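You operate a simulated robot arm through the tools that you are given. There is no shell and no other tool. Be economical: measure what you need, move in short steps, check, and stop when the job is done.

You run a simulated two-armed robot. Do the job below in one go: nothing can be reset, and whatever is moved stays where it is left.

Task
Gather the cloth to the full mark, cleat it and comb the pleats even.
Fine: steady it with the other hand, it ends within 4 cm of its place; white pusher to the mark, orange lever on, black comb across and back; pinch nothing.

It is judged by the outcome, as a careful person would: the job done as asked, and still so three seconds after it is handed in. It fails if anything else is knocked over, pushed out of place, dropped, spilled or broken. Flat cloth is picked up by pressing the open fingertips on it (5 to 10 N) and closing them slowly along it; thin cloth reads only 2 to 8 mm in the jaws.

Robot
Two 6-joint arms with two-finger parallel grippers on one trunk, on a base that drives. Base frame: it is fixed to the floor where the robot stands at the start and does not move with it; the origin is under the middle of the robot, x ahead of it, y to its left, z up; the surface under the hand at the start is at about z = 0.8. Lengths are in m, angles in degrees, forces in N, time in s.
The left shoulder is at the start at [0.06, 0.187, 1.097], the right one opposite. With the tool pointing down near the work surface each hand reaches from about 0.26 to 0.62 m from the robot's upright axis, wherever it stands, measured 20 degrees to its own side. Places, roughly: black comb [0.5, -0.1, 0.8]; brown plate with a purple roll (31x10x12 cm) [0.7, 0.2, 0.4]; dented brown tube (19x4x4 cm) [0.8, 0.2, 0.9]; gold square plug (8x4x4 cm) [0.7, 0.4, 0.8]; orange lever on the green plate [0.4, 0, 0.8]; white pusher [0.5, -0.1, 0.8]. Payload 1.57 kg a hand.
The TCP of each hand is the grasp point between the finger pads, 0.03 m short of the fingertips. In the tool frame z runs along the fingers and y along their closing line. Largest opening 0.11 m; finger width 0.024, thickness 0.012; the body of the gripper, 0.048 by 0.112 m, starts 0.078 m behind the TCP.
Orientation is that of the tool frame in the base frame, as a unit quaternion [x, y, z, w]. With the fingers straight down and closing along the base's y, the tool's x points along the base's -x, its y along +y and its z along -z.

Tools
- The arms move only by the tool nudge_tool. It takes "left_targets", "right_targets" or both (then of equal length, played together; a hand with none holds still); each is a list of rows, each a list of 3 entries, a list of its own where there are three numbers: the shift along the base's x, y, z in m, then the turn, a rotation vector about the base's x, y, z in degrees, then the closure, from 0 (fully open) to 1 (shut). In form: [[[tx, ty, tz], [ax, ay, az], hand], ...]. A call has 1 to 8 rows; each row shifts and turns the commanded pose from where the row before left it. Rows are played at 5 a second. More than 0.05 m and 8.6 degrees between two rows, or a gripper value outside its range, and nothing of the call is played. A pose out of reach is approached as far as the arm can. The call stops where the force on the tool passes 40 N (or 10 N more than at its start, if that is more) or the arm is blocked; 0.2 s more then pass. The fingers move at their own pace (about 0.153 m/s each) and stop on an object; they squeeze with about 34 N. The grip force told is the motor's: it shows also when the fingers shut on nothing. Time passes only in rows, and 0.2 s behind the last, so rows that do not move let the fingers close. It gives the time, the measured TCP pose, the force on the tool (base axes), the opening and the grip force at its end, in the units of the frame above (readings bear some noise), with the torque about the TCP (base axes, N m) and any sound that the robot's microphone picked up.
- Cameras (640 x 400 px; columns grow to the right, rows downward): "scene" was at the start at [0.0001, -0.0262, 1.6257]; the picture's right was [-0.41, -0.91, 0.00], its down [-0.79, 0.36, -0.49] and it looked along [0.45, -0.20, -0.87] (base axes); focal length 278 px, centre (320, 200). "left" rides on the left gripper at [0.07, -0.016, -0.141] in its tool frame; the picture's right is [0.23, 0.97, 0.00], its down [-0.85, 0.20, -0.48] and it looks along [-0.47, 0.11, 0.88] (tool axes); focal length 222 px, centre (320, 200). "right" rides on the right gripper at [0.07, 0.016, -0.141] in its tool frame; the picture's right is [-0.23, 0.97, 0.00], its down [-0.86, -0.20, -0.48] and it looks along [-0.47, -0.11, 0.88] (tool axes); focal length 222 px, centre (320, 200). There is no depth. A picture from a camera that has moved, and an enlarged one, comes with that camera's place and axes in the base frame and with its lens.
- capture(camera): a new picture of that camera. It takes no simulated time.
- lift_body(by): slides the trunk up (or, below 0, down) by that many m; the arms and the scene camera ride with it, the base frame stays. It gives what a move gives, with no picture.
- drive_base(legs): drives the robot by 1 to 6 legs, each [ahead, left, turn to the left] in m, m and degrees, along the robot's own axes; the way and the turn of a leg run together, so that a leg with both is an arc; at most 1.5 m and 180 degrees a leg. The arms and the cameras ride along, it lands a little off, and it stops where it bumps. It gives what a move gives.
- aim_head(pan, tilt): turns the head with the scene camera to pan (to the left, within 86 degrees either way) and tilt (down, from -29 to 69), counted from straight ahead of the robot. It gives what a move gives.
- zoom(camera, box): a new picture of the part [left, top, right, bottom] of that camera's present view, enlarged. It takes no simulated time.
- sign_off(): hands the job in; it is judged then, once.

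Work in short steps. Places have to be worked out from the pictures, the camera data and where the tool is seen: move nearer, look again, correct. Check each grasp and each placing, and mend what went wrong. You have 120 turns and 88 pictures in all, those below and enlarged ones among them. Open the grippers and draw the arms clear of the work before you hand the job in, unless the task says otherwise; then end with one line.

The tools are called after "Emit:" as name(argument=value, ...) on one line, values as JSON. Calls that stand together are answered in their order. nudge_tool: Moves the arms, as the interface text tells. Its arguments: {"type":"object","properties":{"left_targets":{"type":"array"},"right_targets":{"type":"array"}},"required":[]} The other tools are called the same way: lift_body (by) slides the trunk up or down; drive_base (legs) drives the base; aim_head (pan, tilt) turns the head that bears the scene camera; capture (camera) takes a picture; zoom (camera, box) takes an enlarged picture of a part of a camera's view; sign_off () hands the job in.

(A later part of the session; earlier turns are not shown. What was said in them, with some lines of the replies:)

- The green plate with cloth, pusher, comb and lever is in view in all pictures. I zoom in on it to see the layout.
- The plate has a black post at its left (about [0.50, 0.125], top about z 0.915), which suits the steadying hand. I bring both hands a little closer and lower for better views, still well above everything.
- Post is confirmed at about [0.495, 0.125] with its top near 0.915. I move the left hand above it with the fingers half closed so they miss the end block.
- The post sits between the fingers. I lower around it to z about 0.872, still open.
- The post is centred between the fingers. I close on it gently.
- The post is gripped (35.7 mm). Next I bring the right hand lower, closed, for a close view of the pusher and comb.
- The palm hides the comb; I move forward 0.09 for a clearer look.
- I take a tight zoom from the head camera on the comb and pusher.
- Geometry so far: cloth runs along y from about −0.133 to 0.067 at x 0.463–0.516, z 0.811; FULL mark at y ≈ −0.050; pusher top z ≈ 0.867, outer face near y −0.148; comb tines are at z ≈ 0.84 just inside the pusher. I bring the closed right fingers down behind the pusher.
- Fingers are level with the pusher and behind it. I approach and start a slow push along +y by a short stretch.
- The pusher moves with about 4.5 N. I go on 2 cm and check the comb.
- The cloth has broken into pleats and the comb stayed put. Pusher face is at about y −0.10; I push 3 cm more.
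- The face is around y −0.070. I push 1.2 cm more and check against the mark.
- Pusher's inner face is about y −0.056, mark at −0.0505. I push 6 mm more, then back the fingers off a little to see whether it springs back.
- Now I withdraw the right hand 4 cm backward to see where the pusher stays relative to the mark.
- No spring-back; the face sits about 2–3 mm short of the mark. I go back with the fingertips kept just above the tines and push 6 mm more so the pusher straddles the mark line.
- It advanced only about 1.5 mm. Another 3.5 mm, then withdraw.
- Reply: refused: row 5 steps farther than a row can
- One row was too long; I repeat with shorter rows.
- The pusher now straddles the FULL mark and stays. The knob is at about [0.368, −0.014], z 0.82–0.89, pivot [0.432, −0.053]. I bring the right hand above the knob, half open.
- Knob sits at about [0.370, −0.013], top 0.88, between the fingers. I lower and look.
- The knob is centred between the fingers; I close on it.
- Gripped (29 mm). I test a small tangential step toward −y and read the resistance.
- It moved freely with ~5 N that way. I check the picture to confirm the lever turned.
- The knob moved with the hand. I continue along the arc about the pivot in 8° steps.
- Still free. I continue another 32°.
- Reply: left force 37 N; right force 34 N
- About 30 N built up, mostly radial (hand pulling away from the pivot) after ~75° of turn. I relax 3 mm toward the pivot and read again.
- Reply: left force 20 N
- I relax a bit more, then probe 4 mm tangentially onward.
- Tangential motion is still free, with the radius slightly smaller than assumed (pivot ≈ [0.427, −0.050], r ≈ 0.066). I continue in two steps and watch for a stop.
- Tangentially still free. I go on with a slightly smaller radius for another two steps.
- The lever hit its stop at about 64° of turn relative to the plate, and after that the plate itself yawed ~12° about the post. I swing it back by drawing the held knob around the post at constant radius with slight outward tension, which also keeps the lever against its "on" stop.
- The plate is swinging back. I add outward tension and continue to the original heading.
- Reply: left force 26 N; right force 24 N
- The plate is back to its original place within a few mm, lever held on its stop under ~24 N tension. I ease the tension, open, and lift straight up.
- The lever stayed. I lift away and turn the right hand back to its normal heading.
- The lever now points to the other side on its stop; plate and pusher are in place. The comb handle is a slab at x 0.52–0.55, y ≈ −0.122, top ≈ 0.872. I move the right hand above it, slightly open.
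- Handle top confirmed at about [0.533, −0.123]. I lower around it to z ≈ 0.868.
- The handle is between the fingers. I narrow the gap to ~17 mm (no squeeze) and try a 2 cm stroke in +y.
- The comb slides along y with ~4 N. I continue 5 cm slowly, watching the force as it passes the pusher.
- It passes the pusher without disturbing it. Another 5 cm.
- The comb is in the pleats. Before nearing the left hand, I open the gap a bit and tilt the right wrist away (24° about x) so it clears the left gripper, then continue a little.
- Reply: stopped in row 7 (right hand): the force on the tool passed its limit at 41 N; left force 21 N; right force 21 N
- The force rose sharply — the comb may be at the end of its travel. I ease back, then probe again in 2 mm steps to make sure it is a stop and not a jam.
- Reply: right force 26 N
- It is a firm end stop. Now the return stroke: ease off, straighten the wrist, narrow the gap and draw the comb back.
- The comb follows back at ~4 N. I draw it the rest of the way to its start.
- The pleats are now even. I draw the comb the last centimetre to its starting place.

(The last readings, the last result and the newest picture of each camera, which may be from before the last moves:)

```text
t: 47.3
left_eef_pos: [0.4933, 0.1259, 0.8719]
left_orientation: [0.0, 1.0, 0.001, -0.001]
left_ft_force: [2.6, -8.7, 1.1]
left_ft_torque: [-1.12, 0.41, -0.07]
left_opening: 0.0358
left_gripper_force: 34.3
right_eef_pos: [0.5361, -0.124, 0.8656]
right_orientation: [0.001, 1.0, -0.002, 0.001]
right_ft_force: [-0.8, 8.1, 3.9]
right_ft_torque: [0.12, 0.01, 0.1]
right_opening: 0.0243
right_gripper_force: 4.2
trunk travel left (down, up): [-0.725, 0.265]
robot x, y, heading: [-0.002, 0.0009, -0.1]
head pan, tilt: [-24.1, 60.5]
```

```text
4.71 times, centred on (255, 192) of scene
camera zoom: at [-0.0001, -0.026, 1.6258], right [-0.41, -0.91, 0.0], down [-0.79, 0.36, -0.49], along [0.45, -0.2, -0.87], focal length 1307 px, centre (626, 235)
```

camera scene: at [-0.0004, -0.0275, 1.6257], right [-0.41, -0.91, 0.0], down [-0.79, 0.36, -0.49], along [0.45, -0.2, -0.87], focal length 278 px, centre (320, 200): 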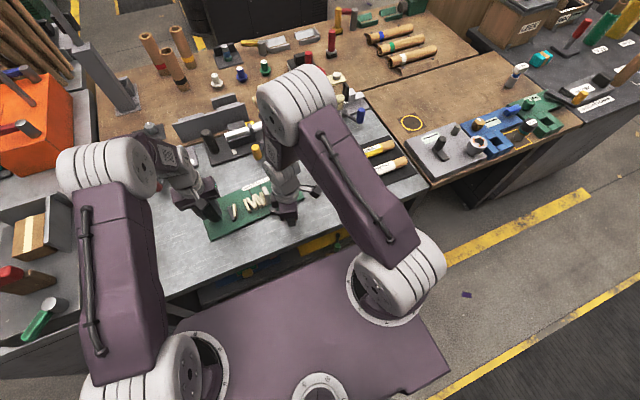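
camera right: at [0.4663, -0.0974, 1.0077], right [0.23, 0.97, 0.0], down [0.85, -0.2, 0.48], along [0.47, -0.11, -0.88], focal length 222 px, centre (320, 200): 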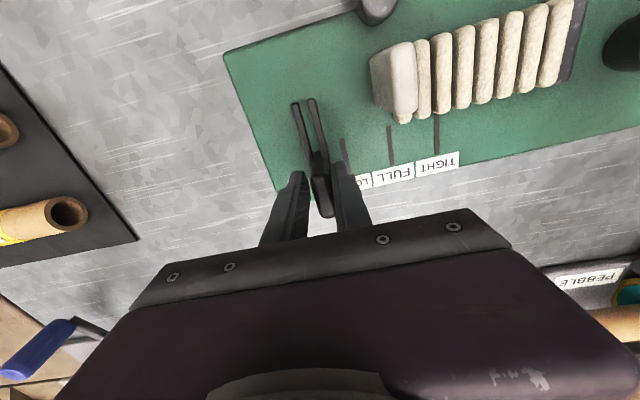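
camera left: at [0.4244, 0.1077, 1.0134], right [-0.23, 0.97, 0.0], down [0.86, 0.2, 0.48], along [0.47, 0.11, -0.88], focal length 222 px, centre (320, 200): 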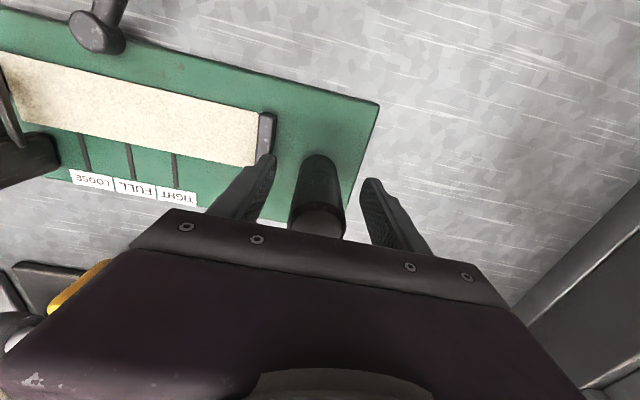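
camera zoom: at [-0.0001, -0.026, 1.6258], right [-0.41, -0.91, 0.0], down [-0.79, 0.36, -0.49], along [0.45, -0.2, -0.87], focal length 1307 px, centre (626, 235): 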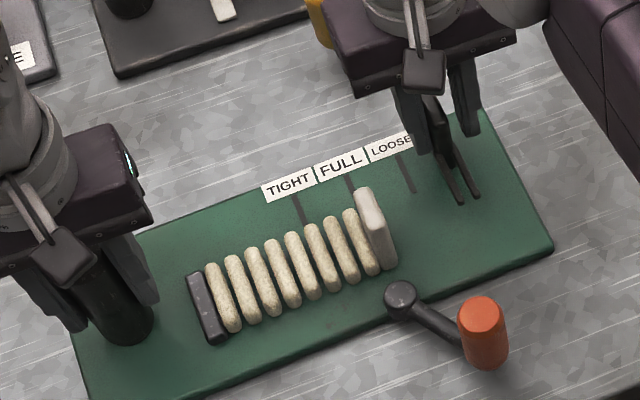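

The comb is back at its start stop. I open the right hand and lift it clear.

Emit:
nudge_tool(right_targets=[[[0, 0.004, 0], [0, 0, 0], 0.7], [[0, 0, 0], [0, 0, 0], 0.55], [[0, 0, 0.03], [0, 0, 0], 0.55], [[0, 0, 0.04], [0, 0, 0], 0.55], [[0, -0.01, 0.045], [0, 0, 0], 0.55], [[-0.02, -0.035, 0.02], [0, 0, 0], 0.3], [[-0.03, -0.035, 0.01], [0, 0, 0], 0], [[-0.02, -0.035, 0.01], [0, 0, 0], 0]])

Emit:
zoom(camera="scene", box=[190, 150, 320, 235])

Emit:
zoom(camera="right", box=[340, 0, 620, 175])

```text
t: 49.1
left_eef_pos: [0.4919, 0.1248, 0.8739]
left_orientation: [-0.001, 1.0, 0.001, -0.002]
left_ft_force: [-0.6, 0.7, 1.7]
left_ft_torque: [-1.6, -0.3, 0.11]
left_opening: 0.0357
left_gripper_force: 34.1
right_eef_pos: [0.4687, -0.2383, 1.016]
right_orientation: [-0.001, 1.0, -0.002, 0.001]
right_ft_force: [0.2, -0.5, 0.7]
right_ft_torque: [0.0, 0.02, -0.04]
right_opening: 0.11
right_gripper_force: 0.2
trunk travel left (down, up): [-0.725, 0.265]
robot x, y, heading: [0.003, 0.0042, -0.0]
head pan, tilt: [-24.1, 60.5]
```

```text
4.71 times, centred on (255, 192) of scene
camera zoom: at [-0.0008, -0.0264, 1.6257], right [-0.41, -0.91, 0.0], down [-0.79, 0.36, -0.49], along [0.45, -0.2, -0.87], focal length 1307 px, centre (626, 235)
```

zoom: 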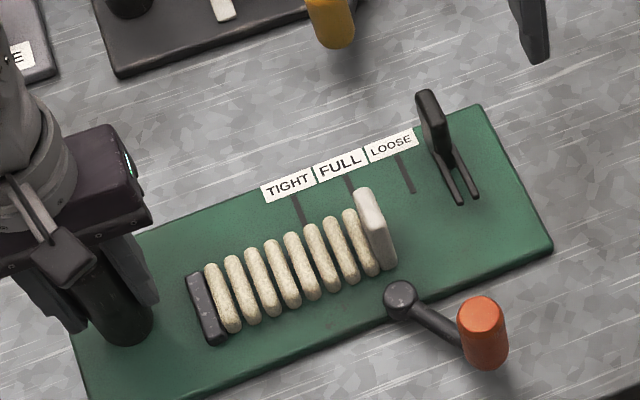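

```text
2.29 times, centred on (480, 88) of right
camera zoom: at [0.3979, -0.2214, 1.157], right [0.23, 0.97, 0.0], down [0.85, -0.2, 0.48], along [0.47, -0.11, -0.88], focal length 508 px, centre (-46, 457)
```

zoom: 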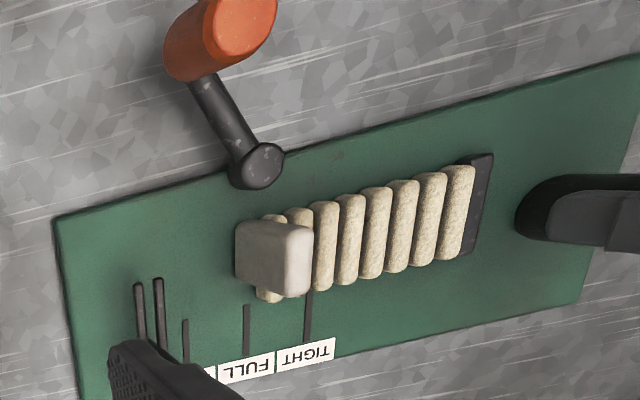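

All parts look right: even pleats, pusher at FULL, lever over, comb home. Now I open the left hand gently and lift it off the post.

Emit:
nudge_tool(left_targets=[[[0, 0, 0], [0, 0, 0], 0.6], [[0, 0, 0], [0, 0, 0], 0.4], [[0, 0, 0], [0, 0, 0], 0.35], [[0, 0, 0.03], [0, 0, 0], 0.35], [[0, 0, 0.04], [0, 0, 0], 0.35], [[0, 0, 0.045], [0, 0, 0], 0.35], [[-0.03, 0, 0.035], [0, 0, 0], 0], [[-0.04, 0, 0.025], [0, 0, 0], 0]])

Emit:
nudge_tool(left_targets=[[[-0.03, 0.02, 0.02], [0, 0, 0], 0], [[0, 0, 0], [0, 0, 0], 0], [[0, 0, 0], [0, 0, 0], 0], [[0, 0, 0], [0, 0, 0], 0]])

Emit:
zoom(camera="scene", box=[190, 160, 320, 245])

Emit:
capture(camera="scene")

```text
t: 50.9
left_eef_pos: [0.4161, 0.1255, 1.0501]
left_orientation: [0.0, 1.0, 0.002, -0.001]
left_ft_force: [-0.8, -0.4, -0.2]
left_ft_torque: [0.02, -0.03, -0.02]
left_opening: 0.1098
left_gripper_force: 0.0
right_eef_pos: [0.467, -0.2373, 1.0164]
right_orientation: [0.001, 1.0, -0.002, 0.002]
right_ft_force: [-0.7, -0.1, 0.1]
right_ft_torque: [0.03, 0.0, -0.02]
right_opening: 0.1101
right_gripper_force: 0.0
trunk travel left (down, up): [-0.725, 0.265]
robot x, y, heading: [0.0009, -0.0019, 0.0]
head pan, tilt: [-24.1, 60.5]
```

```text
t: 51.9
left_eef_pos: [0.3888, 0.1462, 1.0701]
left_orientation: [0.0, 1.0, 0.001, -0.001]
left_ft_force: [-0.2, -0.2, -0.8]
left_ft_torque: [-0.01, 0.0, -0.01]
left_opening: 0.1101
left_gripper_force: 0.1
right_eef_pos: [0.4693, -0.2361, 1.0161]
right_orientation: [0.0, 1.0, -0.002, 0.002]
right_ft_force: [0.1, 0.4, -0.9]
right_ft_torque: [-0.02, 0.01, -0.01]
right_opening: 0.1099
right_gripper_force: 0.1
trunk travel left (down, up): [-0.725, 0.265]
robot x, y, heading: [0.0004, -0.0035, -0.2]
head pan, tilt: [-24.1, 60.5]
```

```text
4.71 times, centred on (255, 202) of scene
camera zoom: at [-0.0012, -0.0259, 1.6258], right [-0.41, -0.91, 0.0], down [-0.79, 0.36, -0.49], along [0.45, -0.2, -0.87], focal length 1307 px, centre (626, 188)
```

zoom: 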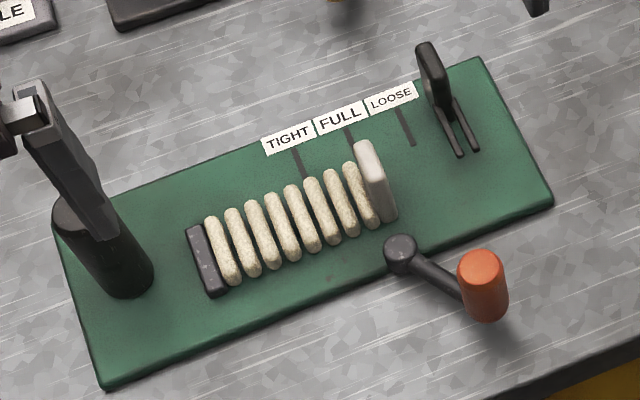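

```text
23 pictures are left
camera scene: at [-0.0012, -0.0259, 1.6258], right [-0.41, -0.91, 0.0], down [-0.79, 0.36, -0.49], along [0.45, -0.2, -0.87], focal length 278 px, centre (320, 200)
```

scene: 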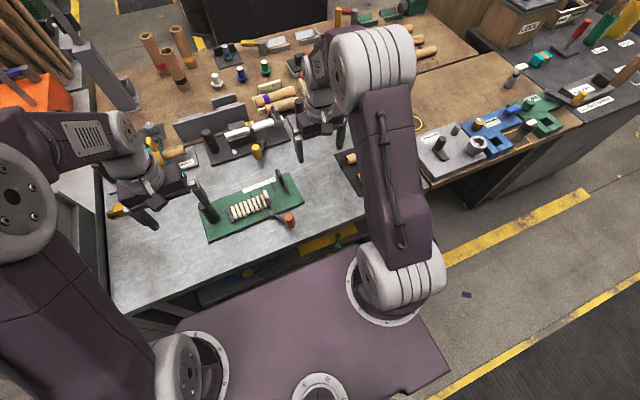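

Both hands are open and clear. The plate sits within about 5 mm of its original place, with the pusher at FULL, the lever on, the comb home and the pleats even. I hand it in.

Emit:
sign_off()

```text
The job is handed in.
```

The cloth is gathered to the FULL mark, the lever is on, and the pleats are combed even with the comb back home. The plate yawed about 12° when the lever hit its stop; I swung it back, and it sits within about 5 mm of its place by the last picture.
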